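You operate a simulated robot arm through the tools that you are given. There is no shell and no other tool.

The job below is to be done with a simulated robot arm. You get a single attempt, and the scene is never put back.

Task
Set the driver box to a batch of 4 at 2.5 N m.
Fine: clear the old count and NOT OK; direction IN.

The check looks at the end state, three seconds after you hand in, the way a careful person would. Anything else that was tipped, shoved, dropped, spilled or broken makes it a failure.

Robot
A 7-joint arm with a two-finger parallel gripper, fixed in place. Base frame: the origin is at the foot of the arm, x ahead of it, y to its left, z up; the work surface is at about z = 840. Lengths are in mm, angles in rad, forces in N, time in s.
Its first joint turns from -2.897 to 2.897 rad. Payload 3.43 kg.
Tool frame: the origin (TCP) lies between the finger pads and is the grasp point; the fingertips stand 30 mm ahead of it; z points along the fingers, y is the line along which they close. Largest opening 94 mm; finger width 28, thickness 10; the body of the gripper, 50 by 96 mm, starts 55 mm behind the TCP.
Orientation is that of the tool frame in the base frame, as a unit quaternion [w, x, y, z]. With the fingers straight down and closing along the base's y, the tool's x points along the base's -x, its y along +y and its z along -z.

Tools
- The arm moves only by the tool jog_arm. Its argument "series" is one flat list of numbers, 6 for each row, row after row: the shift along the tool's x, y, z in mm, then the turn, a rotation vector about the tool's x, y, z in rad. In form: [tx, ty, tz, rx, ry, rz, tx, ty, tz, rx, ry, rz, ...]. A call has 1 to 20 rows; each row shifts and turns the commanded pose from where the row before left it, along the tool's axes as they then stand. "jaw" is the closure, from 0 (fully open) to 1 (shut), set as the call begins (left out, the last holds). A row lasts 0.2 s, in which the tool goes at most 50 mm and 0.15 rad; a call with a longer step from one row to the next is refused whole, and so is a gripper value outside its range. Where a pose cannot be reached the arm comes as near as it can. A force on the tool above 40 N (or 10 N above the force at the start of the call, whichever is more), or a blocked arm, ends the call early, and 0.2 s more pass. Each finger travels about 45 mm/s and halts on what it meets, pressing with about 35 N; the grip force reading is that of the motor and also rises with nothing between the fingers. The clock runs only during rows and for 0.2 s after the last one: add rows that do not move to give the fingers time. The reply holds the time, the measured pose of the TCP, the force on the tool along the base axes, the opening and the grip force, in the units named above and with some noise, with the torque about the TCP (base axes, N m) and any sound that the robot's microphone picked up.
- Cameras (640 x 400 px; columns grow to the right, rows downward): "scene" is fixed at [219.1, 499.8, 1645.8]; the picture's right is [-0.35, -0.94, 0.00], its down [-0.82, 0.31, -0.48] and it looks along [0.45, -0.17, -0.88] (base axes); focal length 354 px, centre (320, 200). "wrist" rides on the gripper at [76, 14, -102] in the tool frame; the picture's right is [-0.18, 0.98, 0.00], its down [-0.75, -0.14, -0.64] and it looks along [-0.63, -0.12, 0.77] (tool axes); focal length 243 px, centre (320, 200). There is no depth. A picture from a camera that has moved, and an enlarged one, comes with that camera's place and axes in the base frame and with its lens.
- get_image(camera): a new picture of that camera. It takes no simulated time.
- move_column(by): slides the trunk up (or, below 0, down) by that many mm; the arm rides with it, the base frame stays. It gives what a move gives, with no picture.
- close_up(camera, box): a new picture of the part [left, top, right, bottom] of that camera's present view, enlarged. It takes no simulated time.
- hand_in(): hands the job in; it is judged then, once.

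Places have to be worked out from the pictures, the camera data and where the tool is seen. Open the gripper and draw the arm clear of the work before you hand the job in, unless the task says otherwise.

The tools are called after "Call:" by a JSON object that holds its "method" and its "body". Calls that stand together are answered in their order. jog_arm: Moves the arm, as the interface text tells. Its arguments: {"type":"object","properties":{"series":{"type":"array","items":{"type":"number"}},"jaw":{"type":"number"}},"required":["series"]} The other tools are called the same way: move_column (by) slides the trunk up or down; get_image (camera) takes a picture; close_up (camera, box) takes an enlarged picture of a part of a camera's view; hand_in () hands the job in.

At the start:

```text
t: 0.0
tool_pos: [579.6, 309.2, 1156.7]
orientation: [-0.006, 0.005, 1.0, -0.01]
ft_force: [0.9, 1.2, 0.0]
wrist_torque: [0.0, 0.01, 0.03]
width: 94.0
grasp_force: 0.1
trunk travel left (down, up): [-450.0, 160.0]
```

scene: 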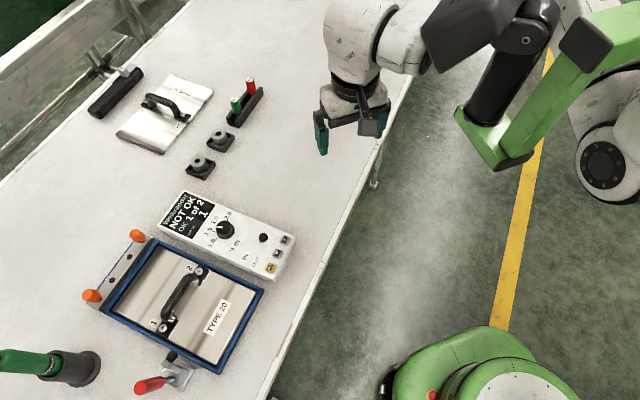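
wrist: 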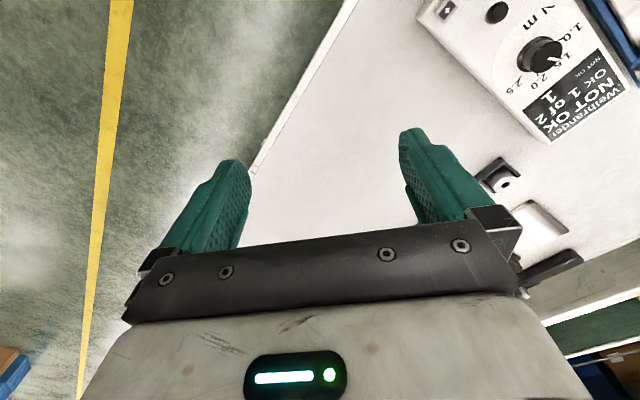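

I start by looking closely at the driver box and its surroundings.

Call:
{"method": "close_up", "body": {"camera": "scene", "box": [150, 180, 310, 280]}}

Call:
{"method": "close_up", "body": {"camera": "wrist", "box": [410, 0, 640, 144]}}

Call:
{"method": "close_up", "body": {"camera": "scene", "box": [60, 220, 300, 400]}}

```text
4.00 times, centred on (230, 230) of scene
camera zoom: at [219.1, 499.8, 1645.8], right [-0.35, -0.94, 0.0], down [-0.82, 0.31, -0.48], along [0.45, -0.17, -0.88], focal length 1417 px, centre (680, 80)
```

zoom: 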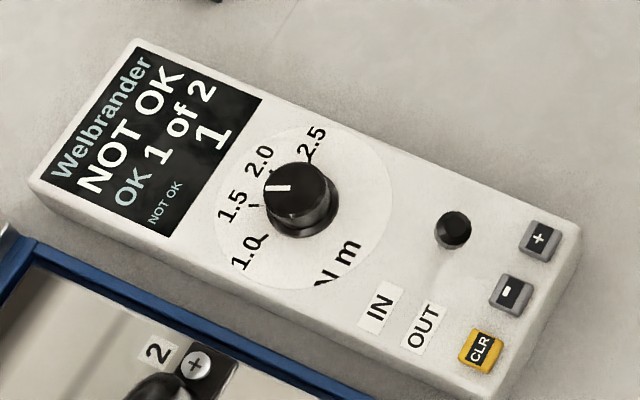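

```text
2.78 times, centred on (525, 72) of wrist
camera zoom: at [505.0, 325.4, 1260.1], right [0.19, 0.98, -0.02], down [0.76, -0.14, 0.64], along [0.62, -0.14, -0.77], focal length 674 px, centre (-249, 556)
```

zoom: 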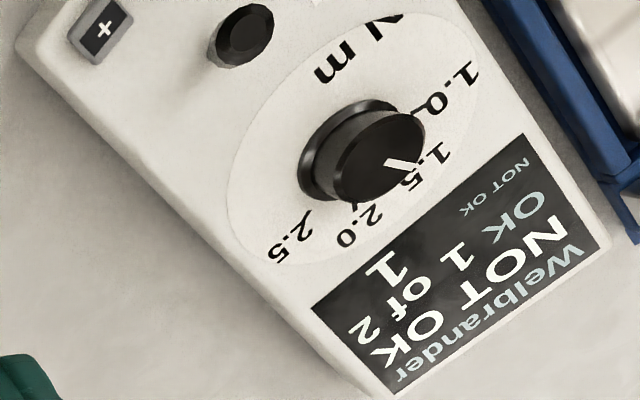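

```text
2.22 times, centred on (180, 310) of scene
camera zoom: at [219.1, 499.8, 1645.8], right [-0.35, -0.94, 0.0], down [-0.82, 0.31, -0.48], along [0.45, -0.17, -0.88], focal length 787 px, centre (631, -44)
```

zoom: 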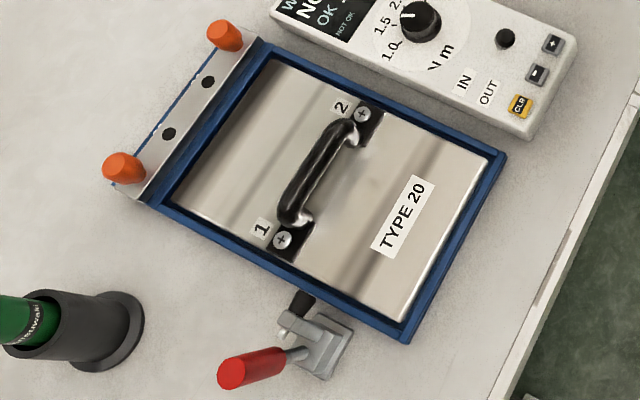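

The box lies at about 45° in the plane, roughly centred at (605, 587), with display end far. I move the tool over it at the present height to look down on it with the wrist camera.

Call:
{"method": "jog_arm", "body": {"series": [-4, 30, 0, 0, 0, 0, -4, 30, 0, 0, 0, 0, -4, 30, 0, 0, 0, 0, -4, 30, 0, 0, 0, 0, -4, 30, 0, 0, 0, 0, -4, 30, 0, 0, 0, 0, -4, 30, 0, 0, 0, 0, -4, 30, 0, 0, 0, 0, -4, 30, 0, 0, 0, 0, 0, 0, 0, 0, 0, 0]}}

Call:
{"method": "get_image", "body": {"camera": "wrist"}}

Call:
{"method": "get_image", "body": {"camera": "scene"}}

```text
t: 2.2
tool_pos: [614.1, 578.0, 1153.9]
orientation: [-0.005, 0.004, 1.0, -0.009]
ft_force: [0.5, -0.7, -0.1]
wrist_torque: [-0.01, -0.03, 0.0]
width: 93.9
grasp_force: 0.0
trunk travel left (down, up): [-450.0, 160.0]
```

```text
taken
camera wrist: at [540.7, 595.7, 1257.7], right [0.19, 0.98, -0.02], down [0.76, -0.14, 0.64], along [0.62, -0.14, -0.77], focal length 243 px, centre (320, 200)
```

wrist: 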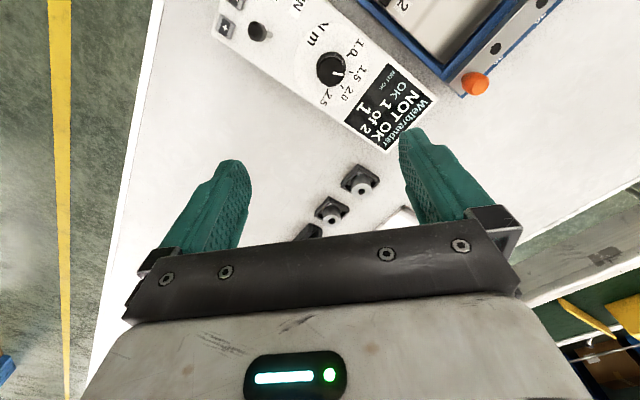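

```text
taken
```

scene: 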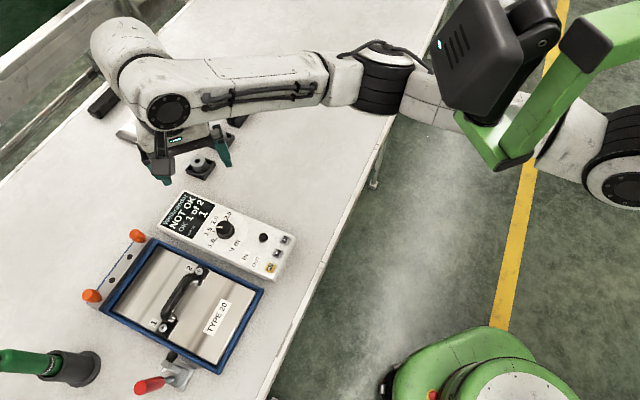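

The whole box except its button end is in the wrist view. I enlarge it for measurements.

Call:
{"method": "close_up", "body": {"camera": "wrist", "box": [200, 0, 440, 150]}}

Call:
{"method": "close_up", "body": {"camera": "scene", "box": [230, 210, 310, 260]}}

Call:
{"method": "close_up", "body": {"camera": "scene", "box": [230, 240, 310, 290]}}

Call:
{"method": "close_up", "body": {"camera": "scene", "box": [190, 200, 270, 250]}}

```text
2.67 times, centred on (320, 75) of wrist
camera zoom: at [540.7, 595.7, 1257.7], right [0.19, 0.98, -0.02], down [0.76, -0.14, 0.64], along [0.62, -0.14, -0.77], focal length 647 px, centre (320, 533)
```

zoom: 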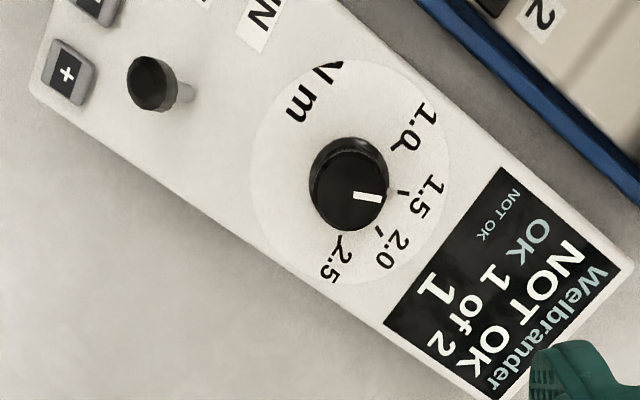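

```text
8.00 times, centred on (270, 235) of scene
camera zoom: at [219.1, 499.8, 1645.8], right [-0.35, -0.94, 0.0], down [-0.82, 0.31, -0.48], along [0.45, -0.17, -0.88], focal length 2834 px, centre (720, -80)
```

zoom: 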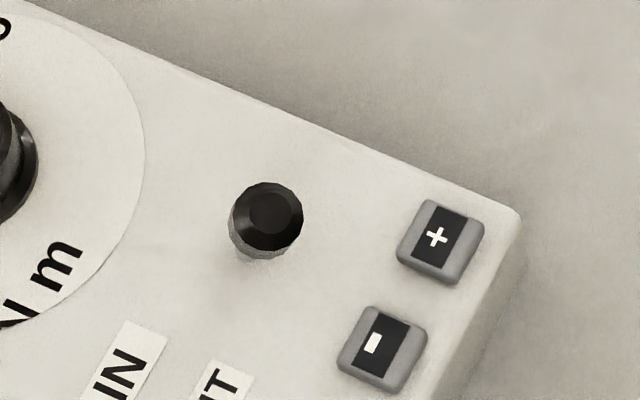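

```text
8.00 times, centred on (270, 265) of scene
camera zoom: at [219.1, 499.8, 1645.8], right [-0.35, -0.94, 0.0], down [-0.82, 0.31, -0.48], along [0.45, -0.17, -0.88], focal length 2834 px, centre (720, -320)
```

zoom: 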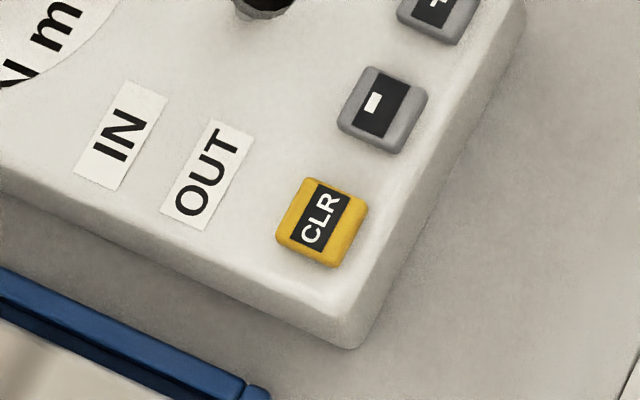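

```text
8.00 times, centred on (230, 225) of scene
camera zoom: at [219.1, 499.8, 1645.8], right [-0.35, -0.94, 0.0], down [-0.82, 0.31, -0.48], along [0.45, -0.17, -0.88], focal length 2834 px, centre (1040, 0)
```

zoom: 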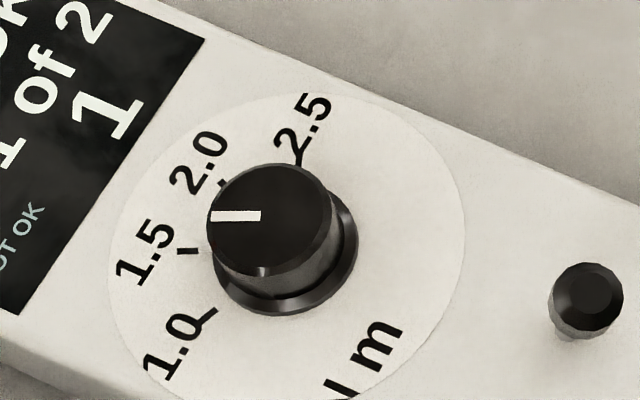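

The knob points at 1.5, and the display reads NOT OK, OK 1 of 2, NOT OK 1. I lower the camera over the lever and buttons to measure them and see the lever's tilt.

Call:
{"method": "jog_arm", "body": {"series": [5.5, -20, 30, 0, 0, 0, 5.5, -20, 30, 0, 0, 0, 5.5, -20, 30, 0, 0, 0, 5.5, -20, 30, 0, 0, 0, 0, 0, 0, 0, 0, 0]}}

Call:
{"method": "get_image", "body": {"camera": "wrist"}}

Call:
{"method": "close_up", "body": {"camera": "wrist", "box": [220, 0, 460, 150]}}

```text
t: 3.4
tool_pos: [592.9, 497.9, 1034.3]
orientation: [-0.005, 0.004, 1.0, -0.01]
ft_force: [0.5, -0.7, -0.1]
wrist_torque: [-0.01, -0.03, -0.02]
width: 94.3
grasp_force: 0.0
trunk travel left (down, up): [-450.0, 160.0]
```

```text
taken
camera wrist: at [518.8, 515.9, 1137.9], right [0.19, 0.98, -0.02], down [0.76, -0.14, 0.64], along [0.62, -0.14, -0.77], focal length 243 px, centre (320, 200)
```

wrist: 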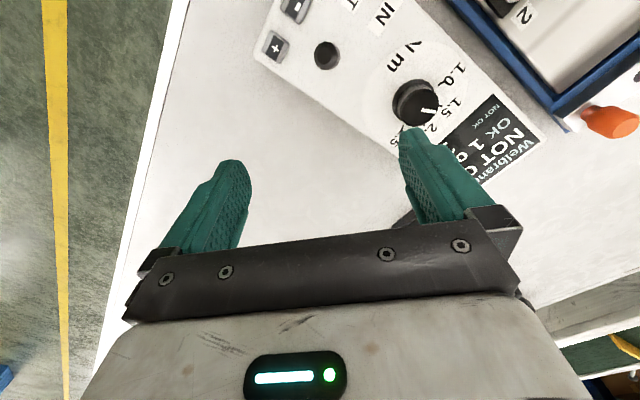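

```text
2.67 times, centred on (340, 75) of wrist
camera zoom: at [518.8, 515.9, 1137.9], right [0.19, 0.98, -0.02], down [0.76, -0.14, 0.64], along [0.62, -0.14, -0.77], focal length 647 px, centre (267, 533)
```

zoom: 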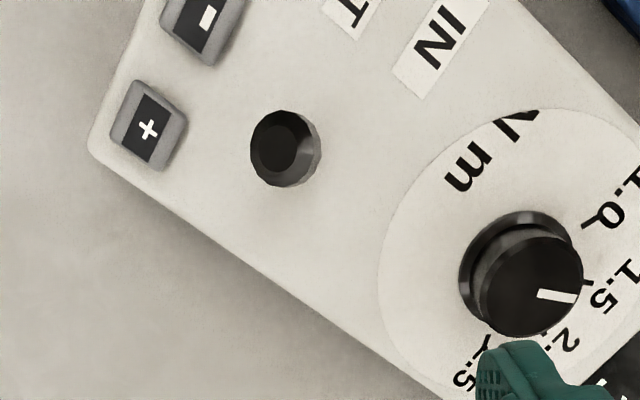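

The lever leans towards OUT (tip near (552, 509, 911)), knob top centre is near (615, 590, 892), and the buttons run in a 35 mm row. I level the tool and yaw it 45° so the fingers line up with the box.

Call:
{"method": "jog_arm", "body": {"series": [0, 0, 0, -0.02, -0.01, 0, 0, 0, 0, 0, 0, -0.13, 0, 0, 0, 0, 0, -0.13, 0, 0, 0, 0, 0, -0.13, 0, 0, 0, 0, 0, -0.13, 0, 0, 0, 0, 0, -0.13, 0, 0, 0, 0, 0, -0.135, 0, 0, 0, 0, 0, 0]}}

Call:
{"method": "get_image", "body": {"camera": "wrist"}}

Call:
{"method": "get_image", "body": {"camera": "scene"}}

```text
t: 5.2
tool_pos: [594.0, 496.8, 1033.6]
orientation: [0.0, -0.379, 0.926, 0.001]
ft_force: [0.8, -1.0, -0.2]
wrist_torque: [-0.04, 0.0, -0.04]
width: 94.2
grasp_force: 0.0
trunk travel left (down, up): [-450.0, 160.0]
```

```text
taken
camera wrist: at [531.3, 452.8, 1135.4], right [-0.56, 0.83, 0.0], down [0.64, 0.43, 0.64], along [0.53, 0.36, -0.77], focal length 243 px, centre (320, 200)
```

wrist: 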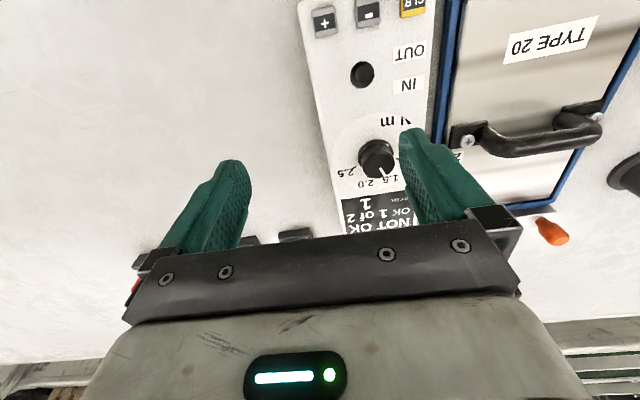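

```text
taken
```

scene: 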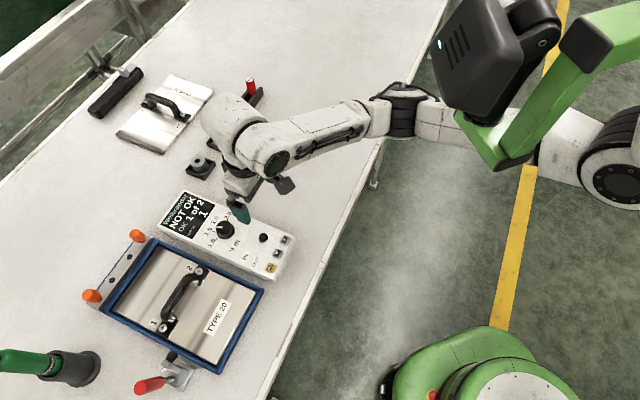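

The yaw is now in line with the box. I enlarge the lever and button area for precise measurement.

Call:
{"method": "close_up", "body": {"camera": "wrist", "box": [290, 0, 450, 100]}}

Call:
{"method": "close_up", "body": {"camera": "wrist", "box": [310, 100, 470, 200]}}

```text
4.00 times, centred on (370, 50) of wrist
camera zoom: at [531.3, 452.8, 1135.4], right [-0.56, 0.83, 0.0], down [0.64, 0.43, 0.64], along [0.53, 0.36, -0.77], focal length 970 px, centre (120, 800)
```

zoom: 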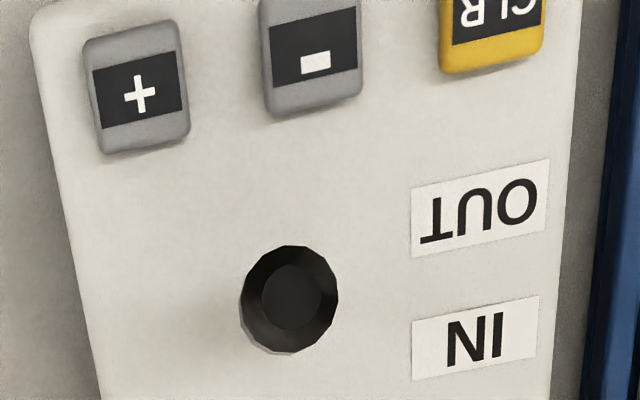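

```text
4.00 times, centred on (390, 150) of wrist
camera zoom: at [531.3, 452.8, 1135.4], right [-0.56, 0.83, 0.0], down [0.64, 0.43, 0.64], along [0.53, 0.36, -0.77], focal length 970 px, centre (40, 400)
```

zoom: 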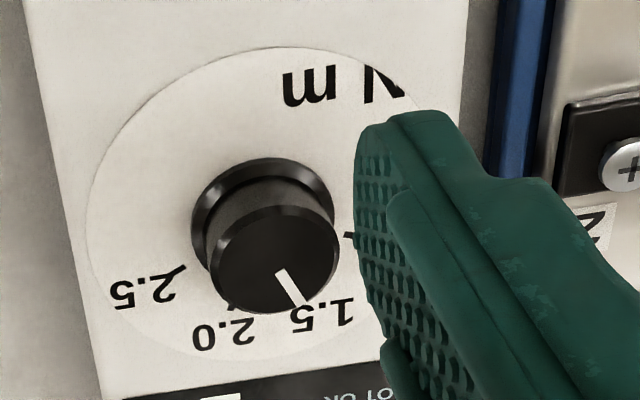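

Triangulated: lever tip (552, 510, 913) leaning to OUT, button tops at z≈886 with + at (543, 465), − at (516, 490), CLR at (490, 515); knob top centre (613.5, 588.7, 900); box yaw about 46.9°. I fine-tune the yaw, close the fingers, and go above the gap between the buttons and the lever.

Call:
{"method": "jog_arm", "body": {"series": [0, 0, 0, 0, 0, -0.042, 12.2, 9.8, 0, 0, 0, 0, 12.2, 9.8, 0, 0, 0, 0, 12.2, 9.8, 0, 0, 0, 0, 12.2, 9.8, 0, 0, 0, 0, 0, 0, 15, 0, 0, 0, 0, 0, 15, 0, 0, 0, 0, 0, 15, 0, 0, 0, 0, 0, 15, 0, 0, 0, 0, 0, 0, 0, 0, 0], "jaw": 1}}

Call:
{"method": "get_image", "body": {"camera": "wrist"}}

Call:
{"method": "close_up", "body": {"camera": "scene", "box": [150, 160, 310, 260]}}

```text
t: 7.4
tool_pos: [533.2, 485.5, 972.5]
orientation: [0.0, -0.397, 0.918, 0.001]
ft_force: [0.2, 0.7, -1.0]
wrist_torque: [0.04, 0.02, 0.0]
width: 0.0
grasp_force: 33.1
trunk travel left (down, up): [-450.0, 160.0]
```

```text
taken
camera wrist: at [471.8, 439.9, 1074.8], right [-0.59, 0.81, 0.0], down [0.62, 0.45, 0.64], along [0.52, 0.38, -0.77], focal length 243 px, centre (320, 200)
```

wrist: 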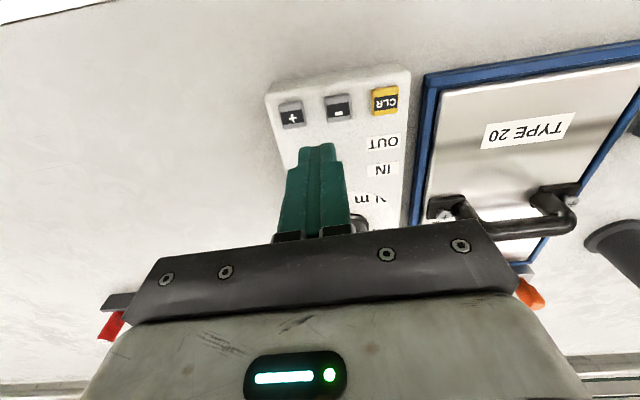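

```text
4.00 times, centred on (230, 210) of scene
camera zoom: at [219.1, 499.8, 1645.8], right [-0.35, -0.94, 0.0], down [-0.82, 0.31, -0.48], along [0.45, -0.17, -0.88], focal length 1417 px, centre (680, 160)
```

zoom: 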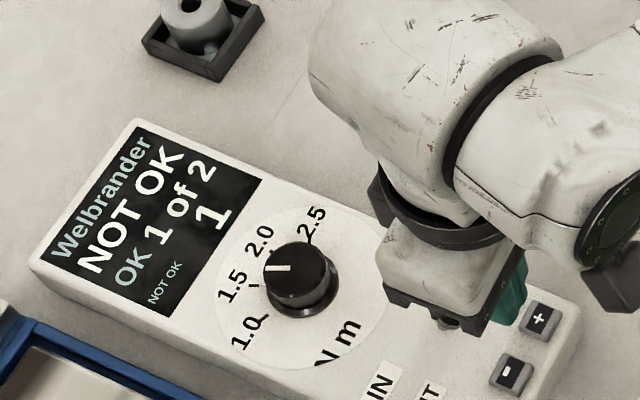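

The fingers are closed and above the box. I take enlarged wrist views to refine the positions of buttons and fingertip.

Call:
{"method": "close_up", "body": {"camera": "wrist", "box": [250, 60, 430, 172]}}

Call:
{"method": "close_up", "body": {"camera": "wrist", "box": [260, 120, 420, 220]}}

```text
3.56 times, centred on (340, 116) of wrist
camera zoom: at [471.8, 439.9, 1074.8], right [-0.59, 0.81, 0.0], down [0.62, 0.45, 0.64], along [0.52, 0.38, -0.77], focal length 863 px, centre (249, 499)
```

zoom: 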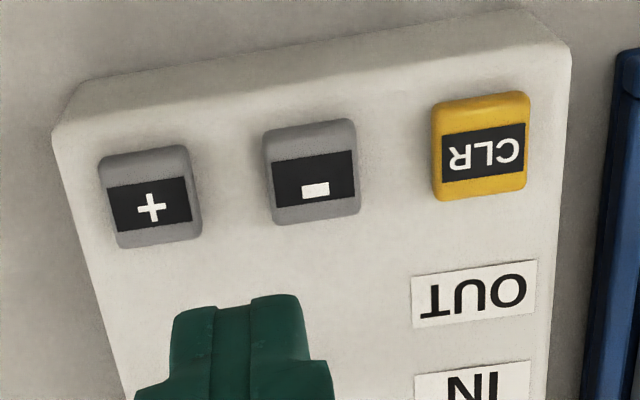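

```text
4.00 times, centred on (340, 170) of wrist
camera zoom: at [471.8, 439.9, 1074.8], right [-0.59, 0.81, 0.0], down [0.62, 0.45, 0.64], along [0.52, 0.38, -0.77], focal length 970 px, centre (240, 320)
```

zoom: 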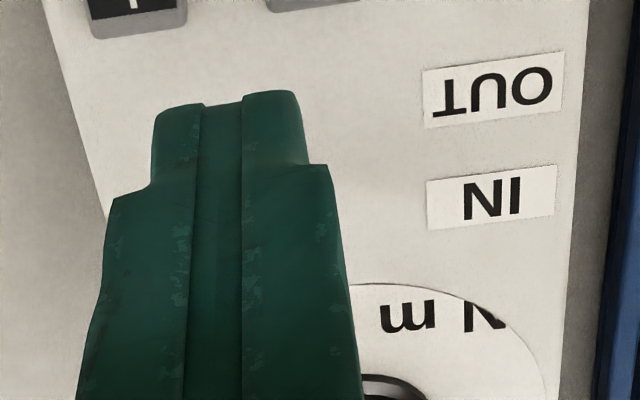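

Tip and button estimates agree between views (lever about 31 mm ahead of the finger centre). I lower the closed fingers beside the lever to a fingertip height of about 897, still above the buttons.

Call:
{"method": "jog_arm", "body": {"series": [0, 2.7, 15, 0, 0, 0, 0, 0, 15, 0, 0, 0, 0, 0, 10, 0, 0, 0, 0, 0, 5, 0, 0, 0, 0, 0, 0, 0, 0, 0]}}

Call:
{"method": "get_image", "body": {"camera": "wrist"}}

Call:
{"method": "close_up", "body": {"camera": "scene", "box": [200, 190, 300, 252]}}

```text
t: 8.6
tool_pos: [529.8, 490.3, 926.3]
orientation: [0.0, -0.397, 0.918, 0.001]
ft_force: [-0.2, 0.5, 0.6]
wrist_torque: [-0.04, -0.02, 0.02]
width: 0.1
grasp_force: 32.8
trunk travel left (down, up): [-450.0, 160.0]
```

```text
taken
camera wrist: at [469.0, 443.3, 1029.7], right [-0.59, 0.81, 0.0], down [0.62, 0.45, 0.64], along [0.52, 0.38, -0.77], focal length 243 px, centre (320, 200)
```

wrist: 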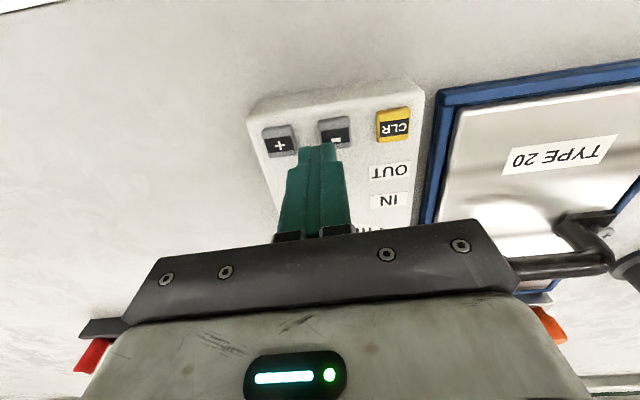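

```text
6.40 times, centred on (250, 221) of scene
camera zoom: at [219.1, 499.8, 1645.8], right [-0.35, -0.94, 0.0], down [-0.82, 0.31, -0.48], along [0.45, -0.17, -0.88], focal length 2267 px, centre (768, 66)
```

zoom: 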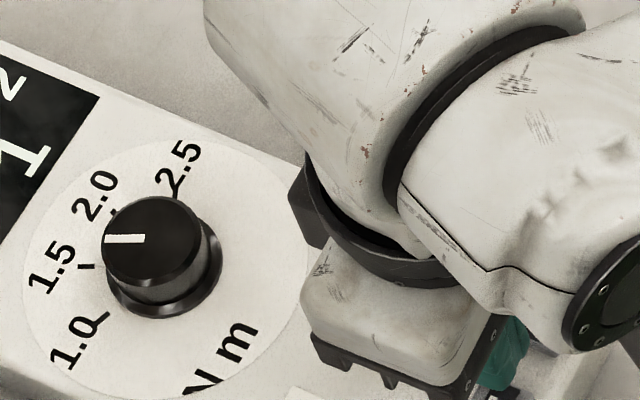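

The fingertip is beside the lever on the OUT side with no contact force. I push along the box's long axis towards IN in small steps and watch the force.

Call:
{"method": "jog_arm", "body": {"series": [-3, 0, 0, 0, 0, 0, -3, 0, 0, 0, 0, 0, -3, 0, 0, 0, 0, 0, -3, 0, 0, 0, 0, 0, -3, 0, 0, 0, 0, 0]}}

```text
t: 9.8
tool_pos: [538.6, 501.3, 926.5]
orientation: [0.0, -0.397, 0.918, 0.001]
ft_force: [-0.1, -0.8, -0.1]
wrist_torque: [0.02, 0.03, 0.01]
width: 0.2
grasp_force: 32.8
trunk travel left (down, up): [-450.0, 160.0]
```

No force is felt after 14 mm. I look at whether the lever is moving.

Call:
{"method": "close_up", "body": {"camera": "wrist", "box": [240, 80, 440, 205]}}

Call:
{"method": "close_up", "body": {"camera": "scene", "box": [240, 210, 300, 248]}}

```text
3.20 times, centred on (340, 142) of wrist
camera zoom: at [477.7, 454.8, 1029.4], right [-0.59, 0.81, 0.0], down [0.62, 0.45, 0.64], along [0.52, 0.38, -0.77], focal length 776 px, centre (256, 384)
```

zoom: 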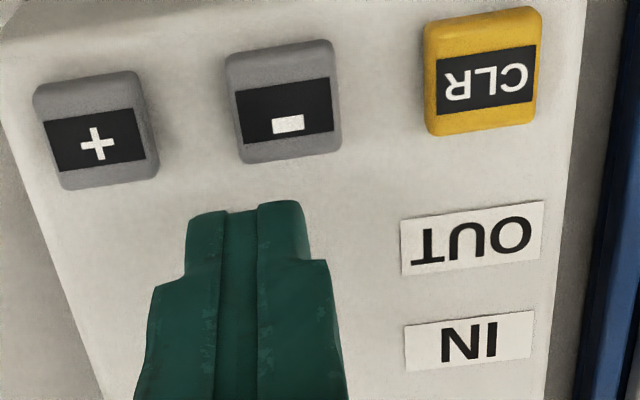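

```text
10.53 times, centred on (270, 229) of scene
camera zoom: at [219.1, 499.8, 1645.8], right [-0.35, -0.94, 0.0], down [-0.82, 0.31, -0.48], along [0.45, -0.17, -0.88], focal length 3728 px, centre (846, -105)
```

zoom: 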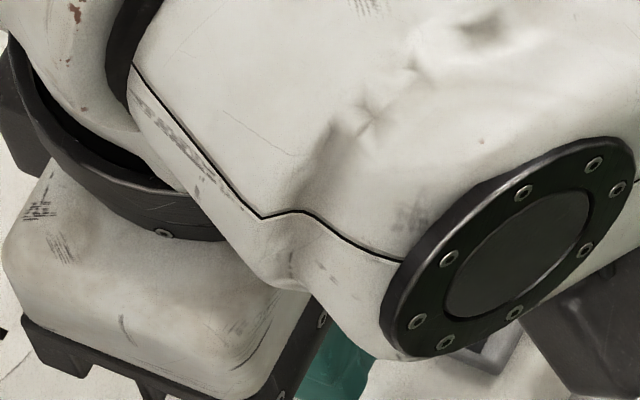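

The lever is hidden behind the fingers. I continue the push slowly, watching force.

Call:
{"method": "jog_arm", "body": {"series": [-2, 0, 0, 0, 0, 0, -2, 0, 0, 0, 0, 0, -2, 0, 0, 0, 0, 0]}}

Call:
{"method": "jog_arm", "body": {"series": [-2, 0, 0, 0, 0, 0, -2, 0, 0, 0, 0, 0, -2, 0, 0, 0, 0, 0]}}

```text
t: 10.6
tool_pos: [543.4, 505.2, 926.5]
orientation: [0.0, -0.397, 0.918, 0.001]
ft_force: [-0.1, 0.4, 0.5]
wrist_torque: [-0.02, 0.02, -0.02]
width: 0.0
grasp_force: 32.4
trunk travel left (down, up): [-450.0, 160.0]
```

```text
t: 11.4
tool_pos: [547.6, 509.8, 928.6]
orientation: [0.0, -0.397, 0.918, 0.001]
ft_force: [0.4, -0.8, 0.4]
wrist_torque: [0.03, 0.02, 0.03]
width: 0.0
grasp_force: 32.7
trunk travel left (down, up): [-450.0, 160.0]
```

Still no notable force at 26 mm of travel; the lever may have snapped over already. I back off, rise and look.

Call:
{"method": "jog_arm", "body": {"series": [8, 0, 0, 0, 0, 0, 8, 0, 0, 0, 0, 0, 5, 0, -10, 0, 0, 0, 0, 0, -20, 0, 0, 0, 0, 0, -25, 0, 0, 0, 15, 0, -25, 0, 0, 0, 25, 0, -20, 0, 0, 0, 25, 0, 0, 0, 0, 0, 0, 0, 0, 0, 0, 0]}}

Call:
{"method": "get_image", "body": {"camera": "wrist"}}

Call:
{"method": "close_up", "body": {"camera": "scene", "box": [150, 180, 310, 280]}}

```text
t: 13.4
tool_pos: [488.7, 447.1, 1029.4]
orientation: [0.001, -0.396, 0.918, 0.0]
ft_force: [0.9, -0.2, -0.4]
wrist_torque: [0.01, 0.0, -0.02]
width: 0.0
grasp_force: 32.6
trunk travel left (down, up): [-450.0, 160.0]
```

```text
taken
camera wrist: at [427.8, 400.6, 1131.0], right [-0.59, 0.81, 0.0], down [0.62, 0.45, 0.64], along [0.52, 0.38, -0.77], focal length 243 px, centre (320, 200)
```

wrist: 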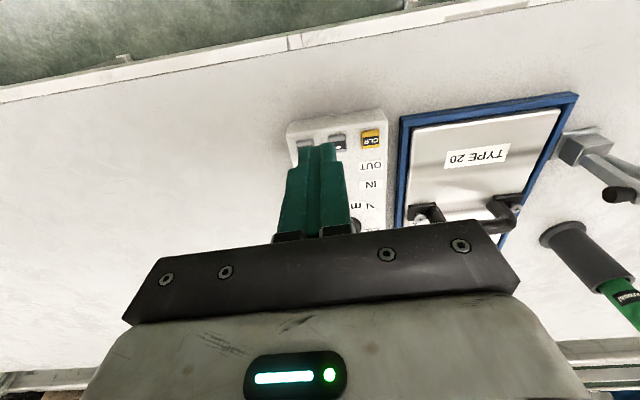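

```text
4.00 times, centred on (230, 230) of scene
camera zoom: at [219.1, 499.8, 1645.8], right [-0.35, -0.94, 0.0], down [-0.82, 0.31, -0.48], along [0.45, -0.17, -0.88], focal length 1417 px, centre (680, 80)
```

zoom: 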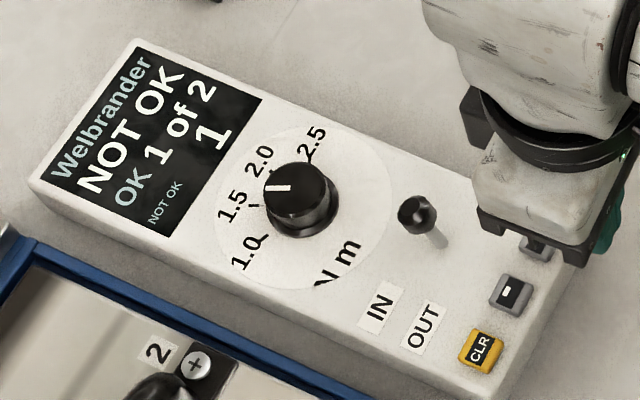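

The lever now leans to IN and the box has not moved. Next I move the closed fingers above the CLR button at about (490.7, 515.8) and go down part of the way.

Call:
{"method": "jog_arm", "body": {"series": [-12.9, 11.4, 0, 0, 0, 0, -12.9, 11.4, 0, 0, 0, 0, -12.9, 11.4, 0, 0, 0, 0, -12.8, 11.4, 0, 0, 0, 0, 0, 0, 25, 0, 0, 0, 0, 0, 25, 0, 0, 0, 0, 0, 25, 0, 0, 0, 0, 0, 15, 0, 0, 0, 0, 0, 0, 0, 0, 0, 0, 0, 0, 0, 0, 0]}}

Call:
{"method": "close_up", "body": {"camera": "wrist", "box": [200, 80, 440, 230]}}

Call:
{"method": "close_up", "body": {"camera": "scene", "box": [200, 200, 328, 280]}}

```text
t: 15.6
tool_pos: [490.9, 515.5, 939.6]
orientation: [0.0, -0.397, 0.918, 0.002]
ft_force: [1.1, -0.1, -0.6]
wrist_torque: [0.01, -0.01, 0.03]
width: 0.0
grasp_force: 33.2
trunk travel left (down, up): [-450.0, 160.0]
```

```text
2.67 times, centred on (320, 155) of wrist
camera zoom: at [429.7, 470.1, 1041.9], right [-0.59, 0.81, 0.0], down [0.62, 0.45, 0.64], along [0.52, 0.38, -0.77], focal length 647 px, centre (320, 320)
```

zoom: 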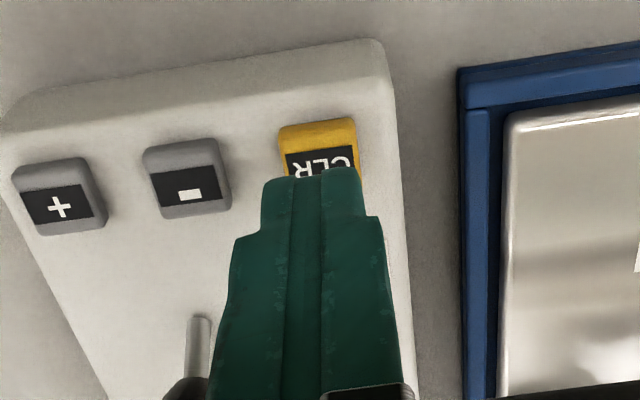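

```text
5.00 times, centred on (264, 240) of scene
camera zoom: at [219.1, 499.8, 1645.8], right [-0.35, -0.94, 0.0], down [-0.82, 0.31, -0.48], along [0.45, -0.17, -0.88], focal length 1771 px, centre (600, 0)
```

zoom: 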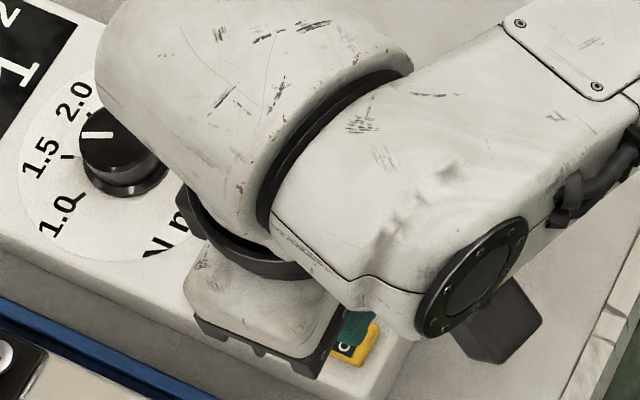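

The tip is centred over CLR, about 24 mm above it. I lower 19 mm to just over the cap, then check force.

Call:
{"method": "jog_arm", "body": {"series": [0, 0, 8, 0, 0, 0, 0, 0, 7, 0, 0, 0, 0, 0, 4, 0, 0, 0, 0, 0, 0, 0, 0, 0]}}

Call:
{"method": "close_up", "body": {"camera": "wrist", "box": [240, 100, 400, 200]}}

```text
t: 16.6
tool_pos: [490.8, 516.1, 919.5]
orientation: [0.001, -0.398, 0.918, 0.0]
ft_force: [0.1, -0.4, -0.2]
wrist_torque: [-0.02, 0.01, -0.03]
width: 0.1
grasp_force: 33.1
trunk travel left (down, up): [-450.0, 160.0]
```

```text
4.00 times, centred on (320, 150) of wrist
camera zoom: at [429.8, 470.1, 1022.0], right [-0.59, 0.81, 0.0], down [0.62, 0.45, 0.64], along [0.52, 0.38, -0.77], focal length 970 px, centre (320, 400)
```

zoom: 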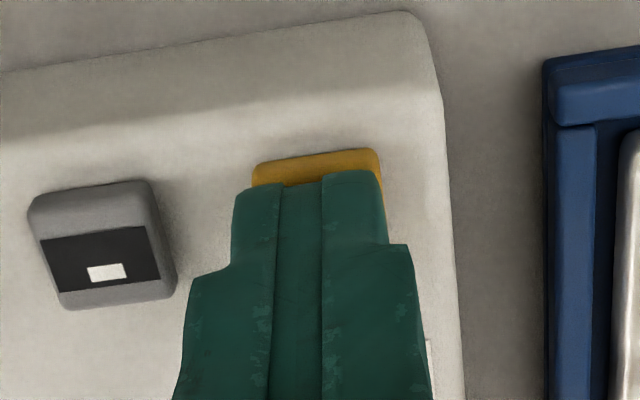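

Fingertip is at about z 889.5, squarely over CLR. I press down in 1 mm steps to feel the contact.

Call:
{"method": "jog_arm", "body": {"series": [0, 0, 1, 0, 0, 0, 0, 0, 1, 0, 0, 0, 0, 0, 1, 0, 0, 0]}}

```text
t: 17.4
tool_pos: [491.7, 515.9, 917.0]
orientation: [0.001, -0.397, 0.918, 0.0]
ft_force: [0.4, -1.2, 1.7]
wrist_torque: [-0.05, -0.04, 0.04]
width: 0.2
grasp_force: 33.1
trunk travel left (down, up): [-450.0, 160.0]
```

A first hint of contact (1.7 N). I press 2 mm more.

Call:
{"method": "jog_arm", "body": {"series": [0, 0, 1, 0, 0, 0, 0, 0, 1, 0, 0, 0]}}

Call:
{"method": "close_up", "body": {"camera": "scene", "box": [150, 180, 230, 230]}}

```text
t: 18.0
tool_pos: [489.9, 515.6, 915.0]
orientation: [0.002, -0.397, 0.918, 0.002]
ft_force: [-0.2, 3.1, 5.6]
wrist_torque: [0.02, 0.01, -0.01]
width: 0.0
grasp_force: 33.2
trunk travel left (down, up): [-450.0, 160.0]
heard: click
```

```text
8.00 times, centred on (190, 205) of scene
camera zoom: at [219.1, 499.8, 1645.8], right [-0.35, -0.94, 0.0], down [-0.82, 0.31, -0.48], along [0.45, -0.17, -0.88], focal length 2834 px, centre (1360, 160)
```

zoom: 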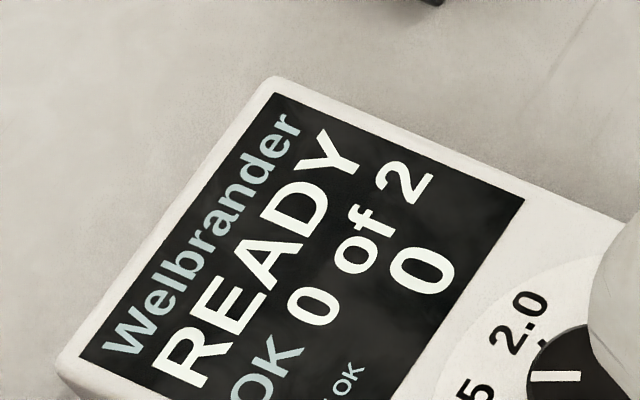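

Click heard; the display now reads READY, OK 0 of 2, NOT OK 0. I lift off and move across to above the + button.

Call:
{"method": "jog_arm", "body": {"series": [0, 0, -5, 0, 0, 0, 0, 0, -20, 0, 0, 0, 0.2, -18.2, 0, 0, 0, 0, 0.2, -18.2, 0, 0, 0, 0, 0.2, -18.2, 0, 0, 0, 0, 0.2, -18.2, 0, 0, 0, 0, 0, 0, 0, 0, 0, 0, 0, 0, 0, 0, 0, 0]}}

Call:
{"method": "close_up", "body": {"camera": "wrist", "box": [200, 80, 440, 230]}}

Call:
{"method": "close_up", "body": {"camera": "scene", "box": [150, 180, 310, 280]}}

```text
t: 19.8
tool_pos: [543.4, 464.3, 940.9]
orientation: [-0.001, -0.397, 0.918, 0.001]
ft_force: [0.8, 0.8, -0.3]
wrist_torque: [0.0, -0.01, -0.01]
width: 0.0
grasp_force: 33.1
trunk travel left (down, up): [-450.0, 160.0]
```

```text
2.67 times, centred on (320, 155) of wrist
camera zoom: at [482.3, 419.0, 1043.7], right [-0.59, 0.81, 0.0], down [0.62, 0.45, 0.64], along [0.52, 0.38, -0.77], focal length 647 px, centre (320, 320)
```

zoom: 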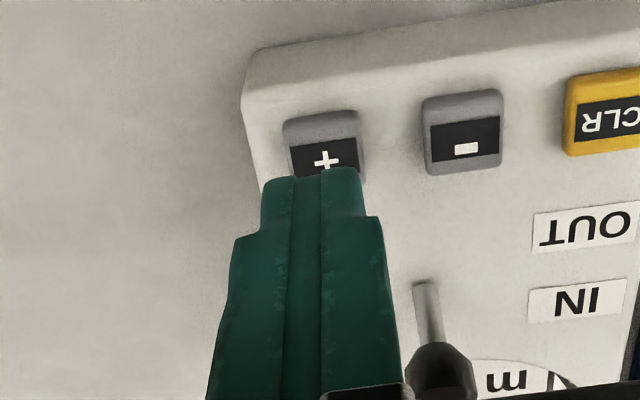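

```text
4.00 times, centred on (230, 230) of scene
camera zoom: at [219.1, 499.8, 1645.8], right [-0.35, -0.94, 0.0], down [-0.82, 0.31, -0.48], along [0.45, -0.17, -0.88], focal length 1417 px, centre (680, 80)
```

zoom: 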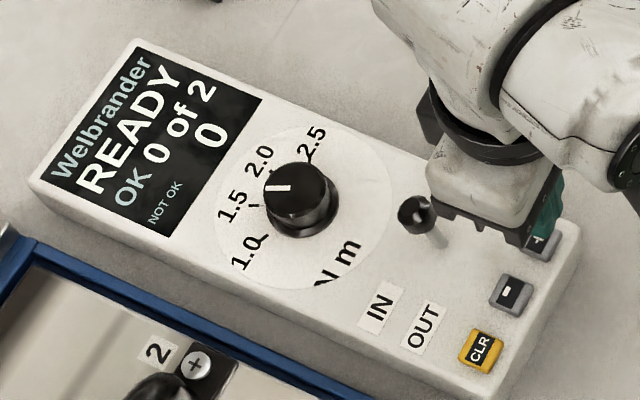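

Aligned over +, display unchanged at 0 of 2. I do a short press cycle: down to the same depth as for CLR and straight up again.

Call:
{"method": "jog_arm", "body": {"series": [0, 1, 8, 0, 0, 0, 0, 0, 8, 0, 0, 0, 0, 0, 5.5, 0, 0, 0, 0, 0, 2, 0, 0, 0, 0, 0, 2, 0, 0, 0, 0, 0, 1, 0, 0, 0, 0, 0, -6, 0, 0, 0, 0, 0, -4, 0, 0, 0]}}

Call:
{"method": "close_up", "body": {"camera": "scene", "box": [150, 180, 230, 230]}}

```text
t: 21.6
tool_pos: [543.5, 465.0, 922.4]
orientation: [0.0, -0.398, 0.918, 0.0]
ft_force: [-0.4, -0.4, 0.3]
wrist_torque: [0.02, 0.0, -0.02]
width: 0.1
grasp_force: 33.4
trunk travel left (down, up): [-450.0, 160.0]
heard: click
```

```text
8.00 times, centred on (190, 205) of scene
camera zoom: at [219.1, 499.8, 1645.8], right [-0.35, -0.94, 0.0], down [-0.82, 0.31, -0.48], along [0.45, -0.17, -0.88], focal length 2834 px, centre (1360, 160)
```

zoom: 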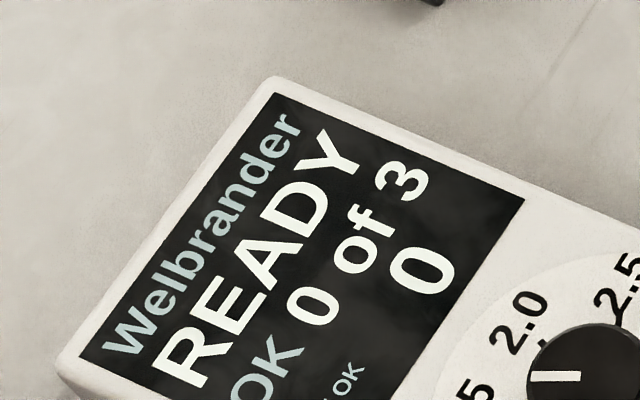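

Batch shows 3. One more press of the same depth.

Call:
{"method": "jog_arm", "body": {"series": [0, 0, 0, 0, 0, 0, 0, 0, 5, 0, 0, 0, 0, 0, 2, 0, 0, 0, 0, 0, 2, 0, 0, 0, 0, 0, 1, 0, 0, 0, 0, 0, -6, 0, 0, 0, 0, 0, -10, 0, 0, 0, 0, 0, -20, 0, 0, 0, 0, 0, 0, 0, 0, 0]}}

Call:
{"method": "close_up", "body": {"camera": "scene", "box": [150, 180, 230, 230]}}

```text
t: 23.6
tool_pos: [542.4, 464.9, 949.7]
orientation: [-0.001, -0.397, 0.918, 0.001]
ft_force: [-0.2, 0.1, 0.2]
wrist_torque: [0.01, 0.02, 0.01]
width: 0.0
grasp_force: 32.6
trunk travel left (down, up): [-450.0, 160.0]
heard: click
```

```text
8.00 times, centred on (190, 205) of scene
camera zoom: at [219.1, 499.8, 1645.8], right [-0.35, -0.94, 0.0], down [-0.82, 0.31, -0.48], along [0.45, -0.17, -0.88], focal length 2834 px, centre (1360, 160)
```

zoom: 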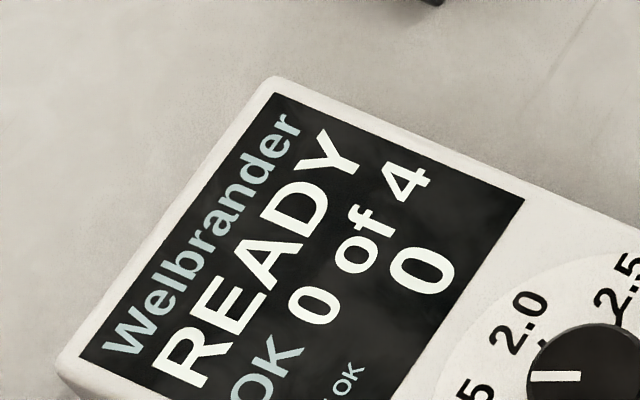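

Batch reads 0 of 4, READY. Now the knob: I rise, move over its centre (613.5, 588.7), open to about 70 mm.

Call:
{"method": "jog_arm", "body": {"series": [0, 0, -30, 0, 0, 0, 0, 0, -30, 0, 0, 0, -34.7, 8.2, 0, 0, 0, 0, -34.7, 8.2, 0, 0, 0, 0, -34.8, 8.3, 0, 0, 0, 0, -34.8, 8.3, 0, 0, 0, 0, 0, 0, 0, 0, 0, 0, 0, 0, 0, 0, 0, 0], "jaw": 0.255}}

Call:
{"method": "get_image", "body": {"camera": "wrist"}}

Call:
{"method": "close_up", "body": {"camera": "wrist", "box": [240, 100, 400, 200]}}

```text
t: 25.4
tool_pos: [614.5, 588.9, 1008.7]
orientation: [0.0, -0.397, 0.918, 0.001]
ft_force: [0.1, -0.3, -0.6]
wrist_torque: [0.01, 0.01, 0.02]
width: 69.9
grasp_force: 0.0
trunk travel left (down, up): [-450.0, 160.0]
```

```text
taken
camera wrist: at [552.4, 542.3, 1111.2], right [-0.59, 0.81, 0.0], down [0.62, 0.45, 0.64], along [0.52, 0.38, -0.77], focal length 243 px, centre (320, 200)
```

wrist: 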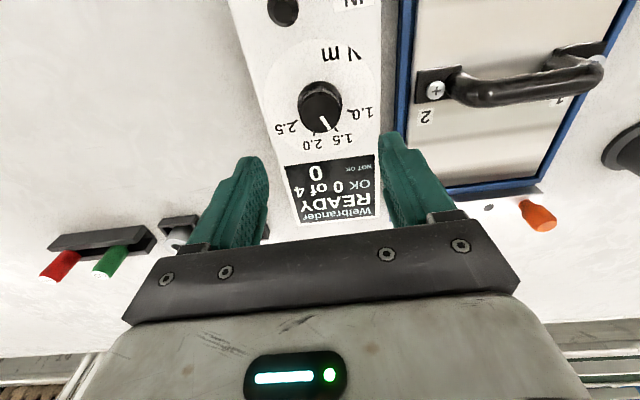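

```text
4.00 times, centred on (320, 150) of wrist
camera zoom: at [552.4, 542.3, 1111.2], right [-0.59, 0.81, 0.0], down [0.62, 0.45, 0.64], along [0.52, 0.38, -0.77], focal length 970 px, centre (320, 400)
```

zoom: 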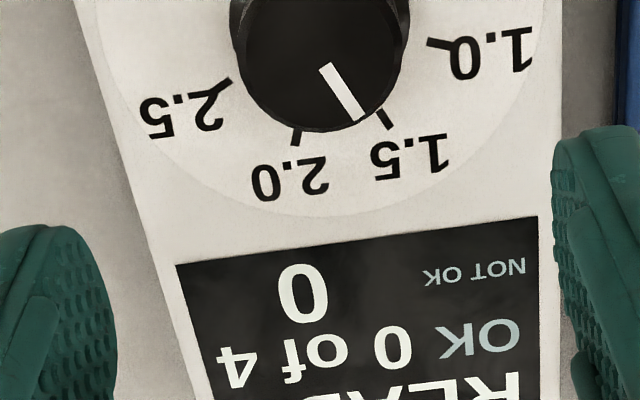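

I take an enlarged view of the whole knob to verify its centre and angles.

Call:
{"method": "close_up", "body": {"camera": "wrist", "box": [250, 60, 394, 150]}}

```text
4.44 times, centred on (322, 105) of wrist
camera zoom: at [552.4, 542.3, 1111.2], right [-0.59, 0.81, 0.0], down [0.62, 0.45, 0.64], along [0.52, 0.38, -0.77], focal length 1078 px, centre (311, 622)
```

zoom: 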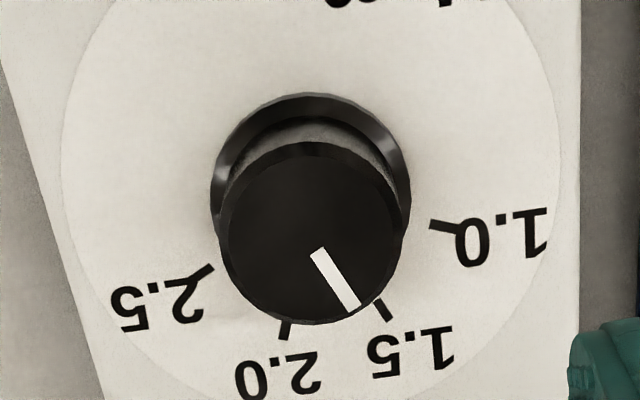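

Knob centre confirms at about (614, 588.3), diameter ≈37 mm; ticks are 45° apart, so 1.5 → 2.5 is a 90° clockwise turn. First I rehearse that turn in the air at this height to see that the wrist can do it.

Call:
{"method": "jog_arm", "body": {"series": [0, 0, 0, 0, 0, 0.1428, 0, 0, 0, 0, 0, 0.1428, 0, 0, 0, 0, 0, 0.1428, 0, 0, 0, 0, 0, 0.1428, 0, 0, 0, 0, 0, 0.1428, 0, 0, 0, 0, 0, 0.1428, 0, 0, 0, 0, 0, 0.1428, 0, 0, 0, 0, 0, 0.1428, 0, 0, 0, 0, 0, 0.1428, 0, 0, 0, 0, 0, 0.1428, 0, 0, 0, 0, 0, 0.1428, 0, 0, 0, 0, 0, 0, 0, 0, 0, 0, 0, 0]}}

Call:
{"method": "get_image", "body": {"camera": "wrist"}}

Call:
{"method": "get_image", "body": {"camera": "scene"}}

```text
t: 28.2
tool_pos: [613.6, 589.4, 1007.5]
orientation: [0.0, 0.368, 0.93, 0.001]
ft_force: [-0.1, 0.3, -0.2]
wrist_torque: [-0.02, 0.03, 0.01]
width: 69.8
grasp_force: 0.0
trunk travel left (down, up): [-450.0, 160.0]
```

```text
taken
camera wrist: at [569.7, 652.2, 1111.4], right [0.81, 0.59, 0.0], down [0.45, -0.62, 0.64], along [0.38, -0.52, -0.77], focal length 243 px, centre (320, 200)
```

wrist: 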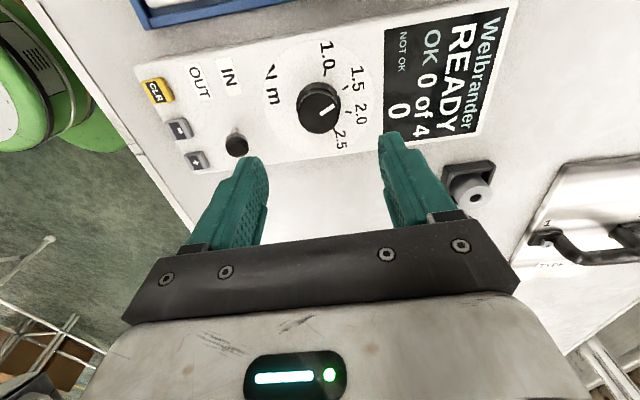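

```text
taken
```

scene: 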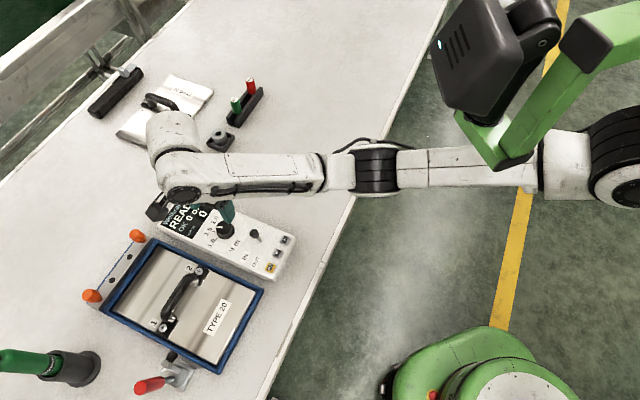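

The turn is reachable with the lever clear of the fingers. I use this second viewpoint to cross-check the knob centre.

Call:
{"method": "close_up", "body": {"camera": "wrist", "box": [250, 60, 394, 150]}}

```text
4.44 times, centred on (322, 105) of wrist
camera zoom: at [569.7, 652.2, 1111.4], right [0.81, 0.59, 0.0], down [0.45, -0.62, 0.64], along [0.38, -0.52, -0.77], focal length 1078 px, centre (311, 622)
```

zoom: 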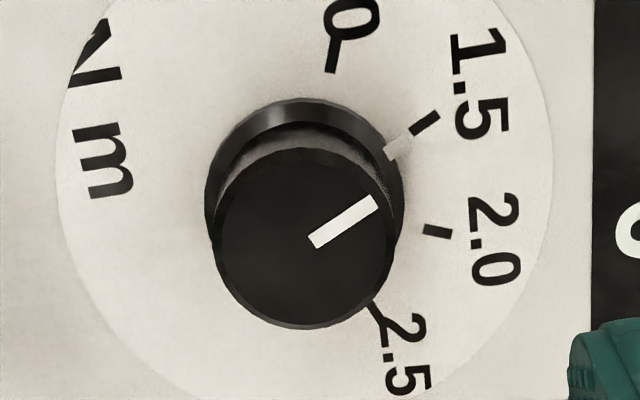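

Both views put the knob centre about 1.2 mm towards the base end from my tool axis, so I correct that, turn back, and descend part way with the fingers straddling the knob.

Call:
{"method": "jog_arm", "body": {"series": [0.2, -1.2, 0, 0, 0, -0.1428, 0, 0, 0, 0, 0, -0.1428, 0, 0, 0, 0, 0, -0.1428, 0, 0, 0, 0, 0, -0.1428, 0, 0, 0, 0, 0, -0.1428, 0, 0, 0, 0, 0, -0.1428, 0, 0, 0, 0, 0, -0.1428, 0, 0, 0, 0, 0, -0.1428, 0, 0, 0, 0, 0, -0.1428, 0, 0, 0, 0, 0, -0.1428, 0, 0, 0, 0, 0, -0.1428, 0, 0, 20, 0, 0, 0, 0, 0, 20, 0, 0, 0, 0, 0, 20, 0, 0, 0, 0, 0, 0, 0, 0, 0, 0, 0, 0, 0, 0, 0]}}

Call:
{"method": "get_image", "body": {"camera": "wrist"}}

Call:
{"method": "close_up", "body": {"camera": "wrist", "box": [240, 100, 400, 200]}}

```text
t: 31.6
tool_pos: [612.7, 590.6, 945.7]
orientation: [-0.001, -0.397, 0.918, 0.0]
ft_force: [-0.9, 0.5, -0.1]
wrist_torque: [-0.01, -0.01, 0.01]
width: 70.1
grasp_force: 0.1
trunk travel left (down, up): [-450.0, 160.0]
```

```text
taken
camera wrist: at [551.4, 544.8, 1049.9], right [-0.59, 0.81, 0.0], down [0.62, 0.45, 0.64], along [0.52, 0.38, -0.77], focal length 243 px, centre (320, 200)
```

wrist: 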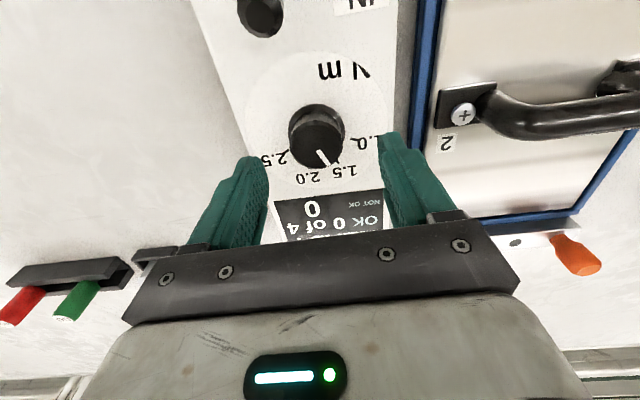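

```text
4.00 times, centred on (320, 150) of wrist
camera zoom: at [551.4, 544.8, 1049.9], right [-0.59, 0.81, 0.0], down [0.62, 0.45, 0.64], along [0.52, 0.38, -0.77], focal length 970 px, centre (320, 400)
```

zoom: 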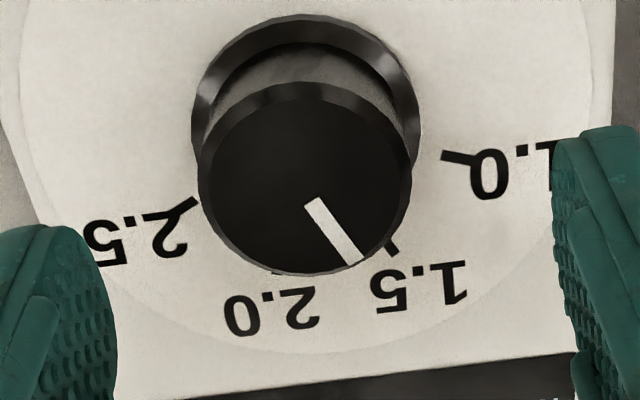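

At this closer range the knob sits about 2.4 mm to one side of the finger mid-line and about 2 mm nearer the base end. I correct that and re-check.

Call:
{"method": "jog_arm", "body": {"series": [2, -2.4, 0, 0, 0, 0, 0, 0, 0, 0, 0, 0, 0, 0, 0, 0, 0, 0]}}

Call:
{"method": "close_up", "body": {"camera": "wrist", "box": [240, 100, 400, 200]}}

```text
t: 32.4
tool_pos: [612.9, 585.1, 948.2]
orientation: [0.0, -0.397, 0.918, 0.001]
ft_force: [-0.2, 0.0, 1.1]
wrist_torque: [0.01, 0.03, 0.01]
width: 70.0
grasp_force: 0.0
trunk travel left (down, up): [-450.0, 160.0]
```

```text
4.00 times, centred on (320, 150) of wrist
camera zoom: at [552.0, 540.1, 1050.6], right [-0.59, 0.81, 0.0], down [0.62, 0.45, 0.64], along [0.52, 0.38, -0.77], focal length 970 px, centre (320, 400)
```

zoom: 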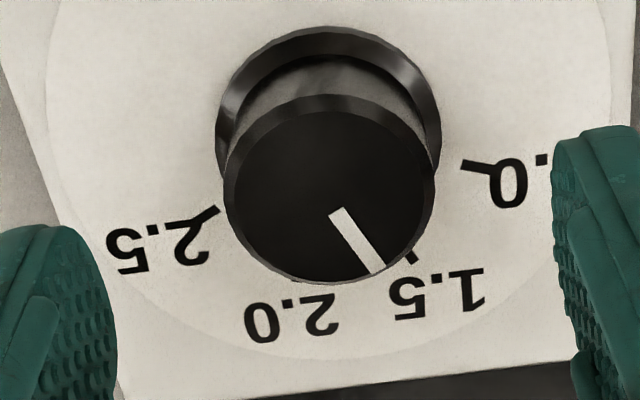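

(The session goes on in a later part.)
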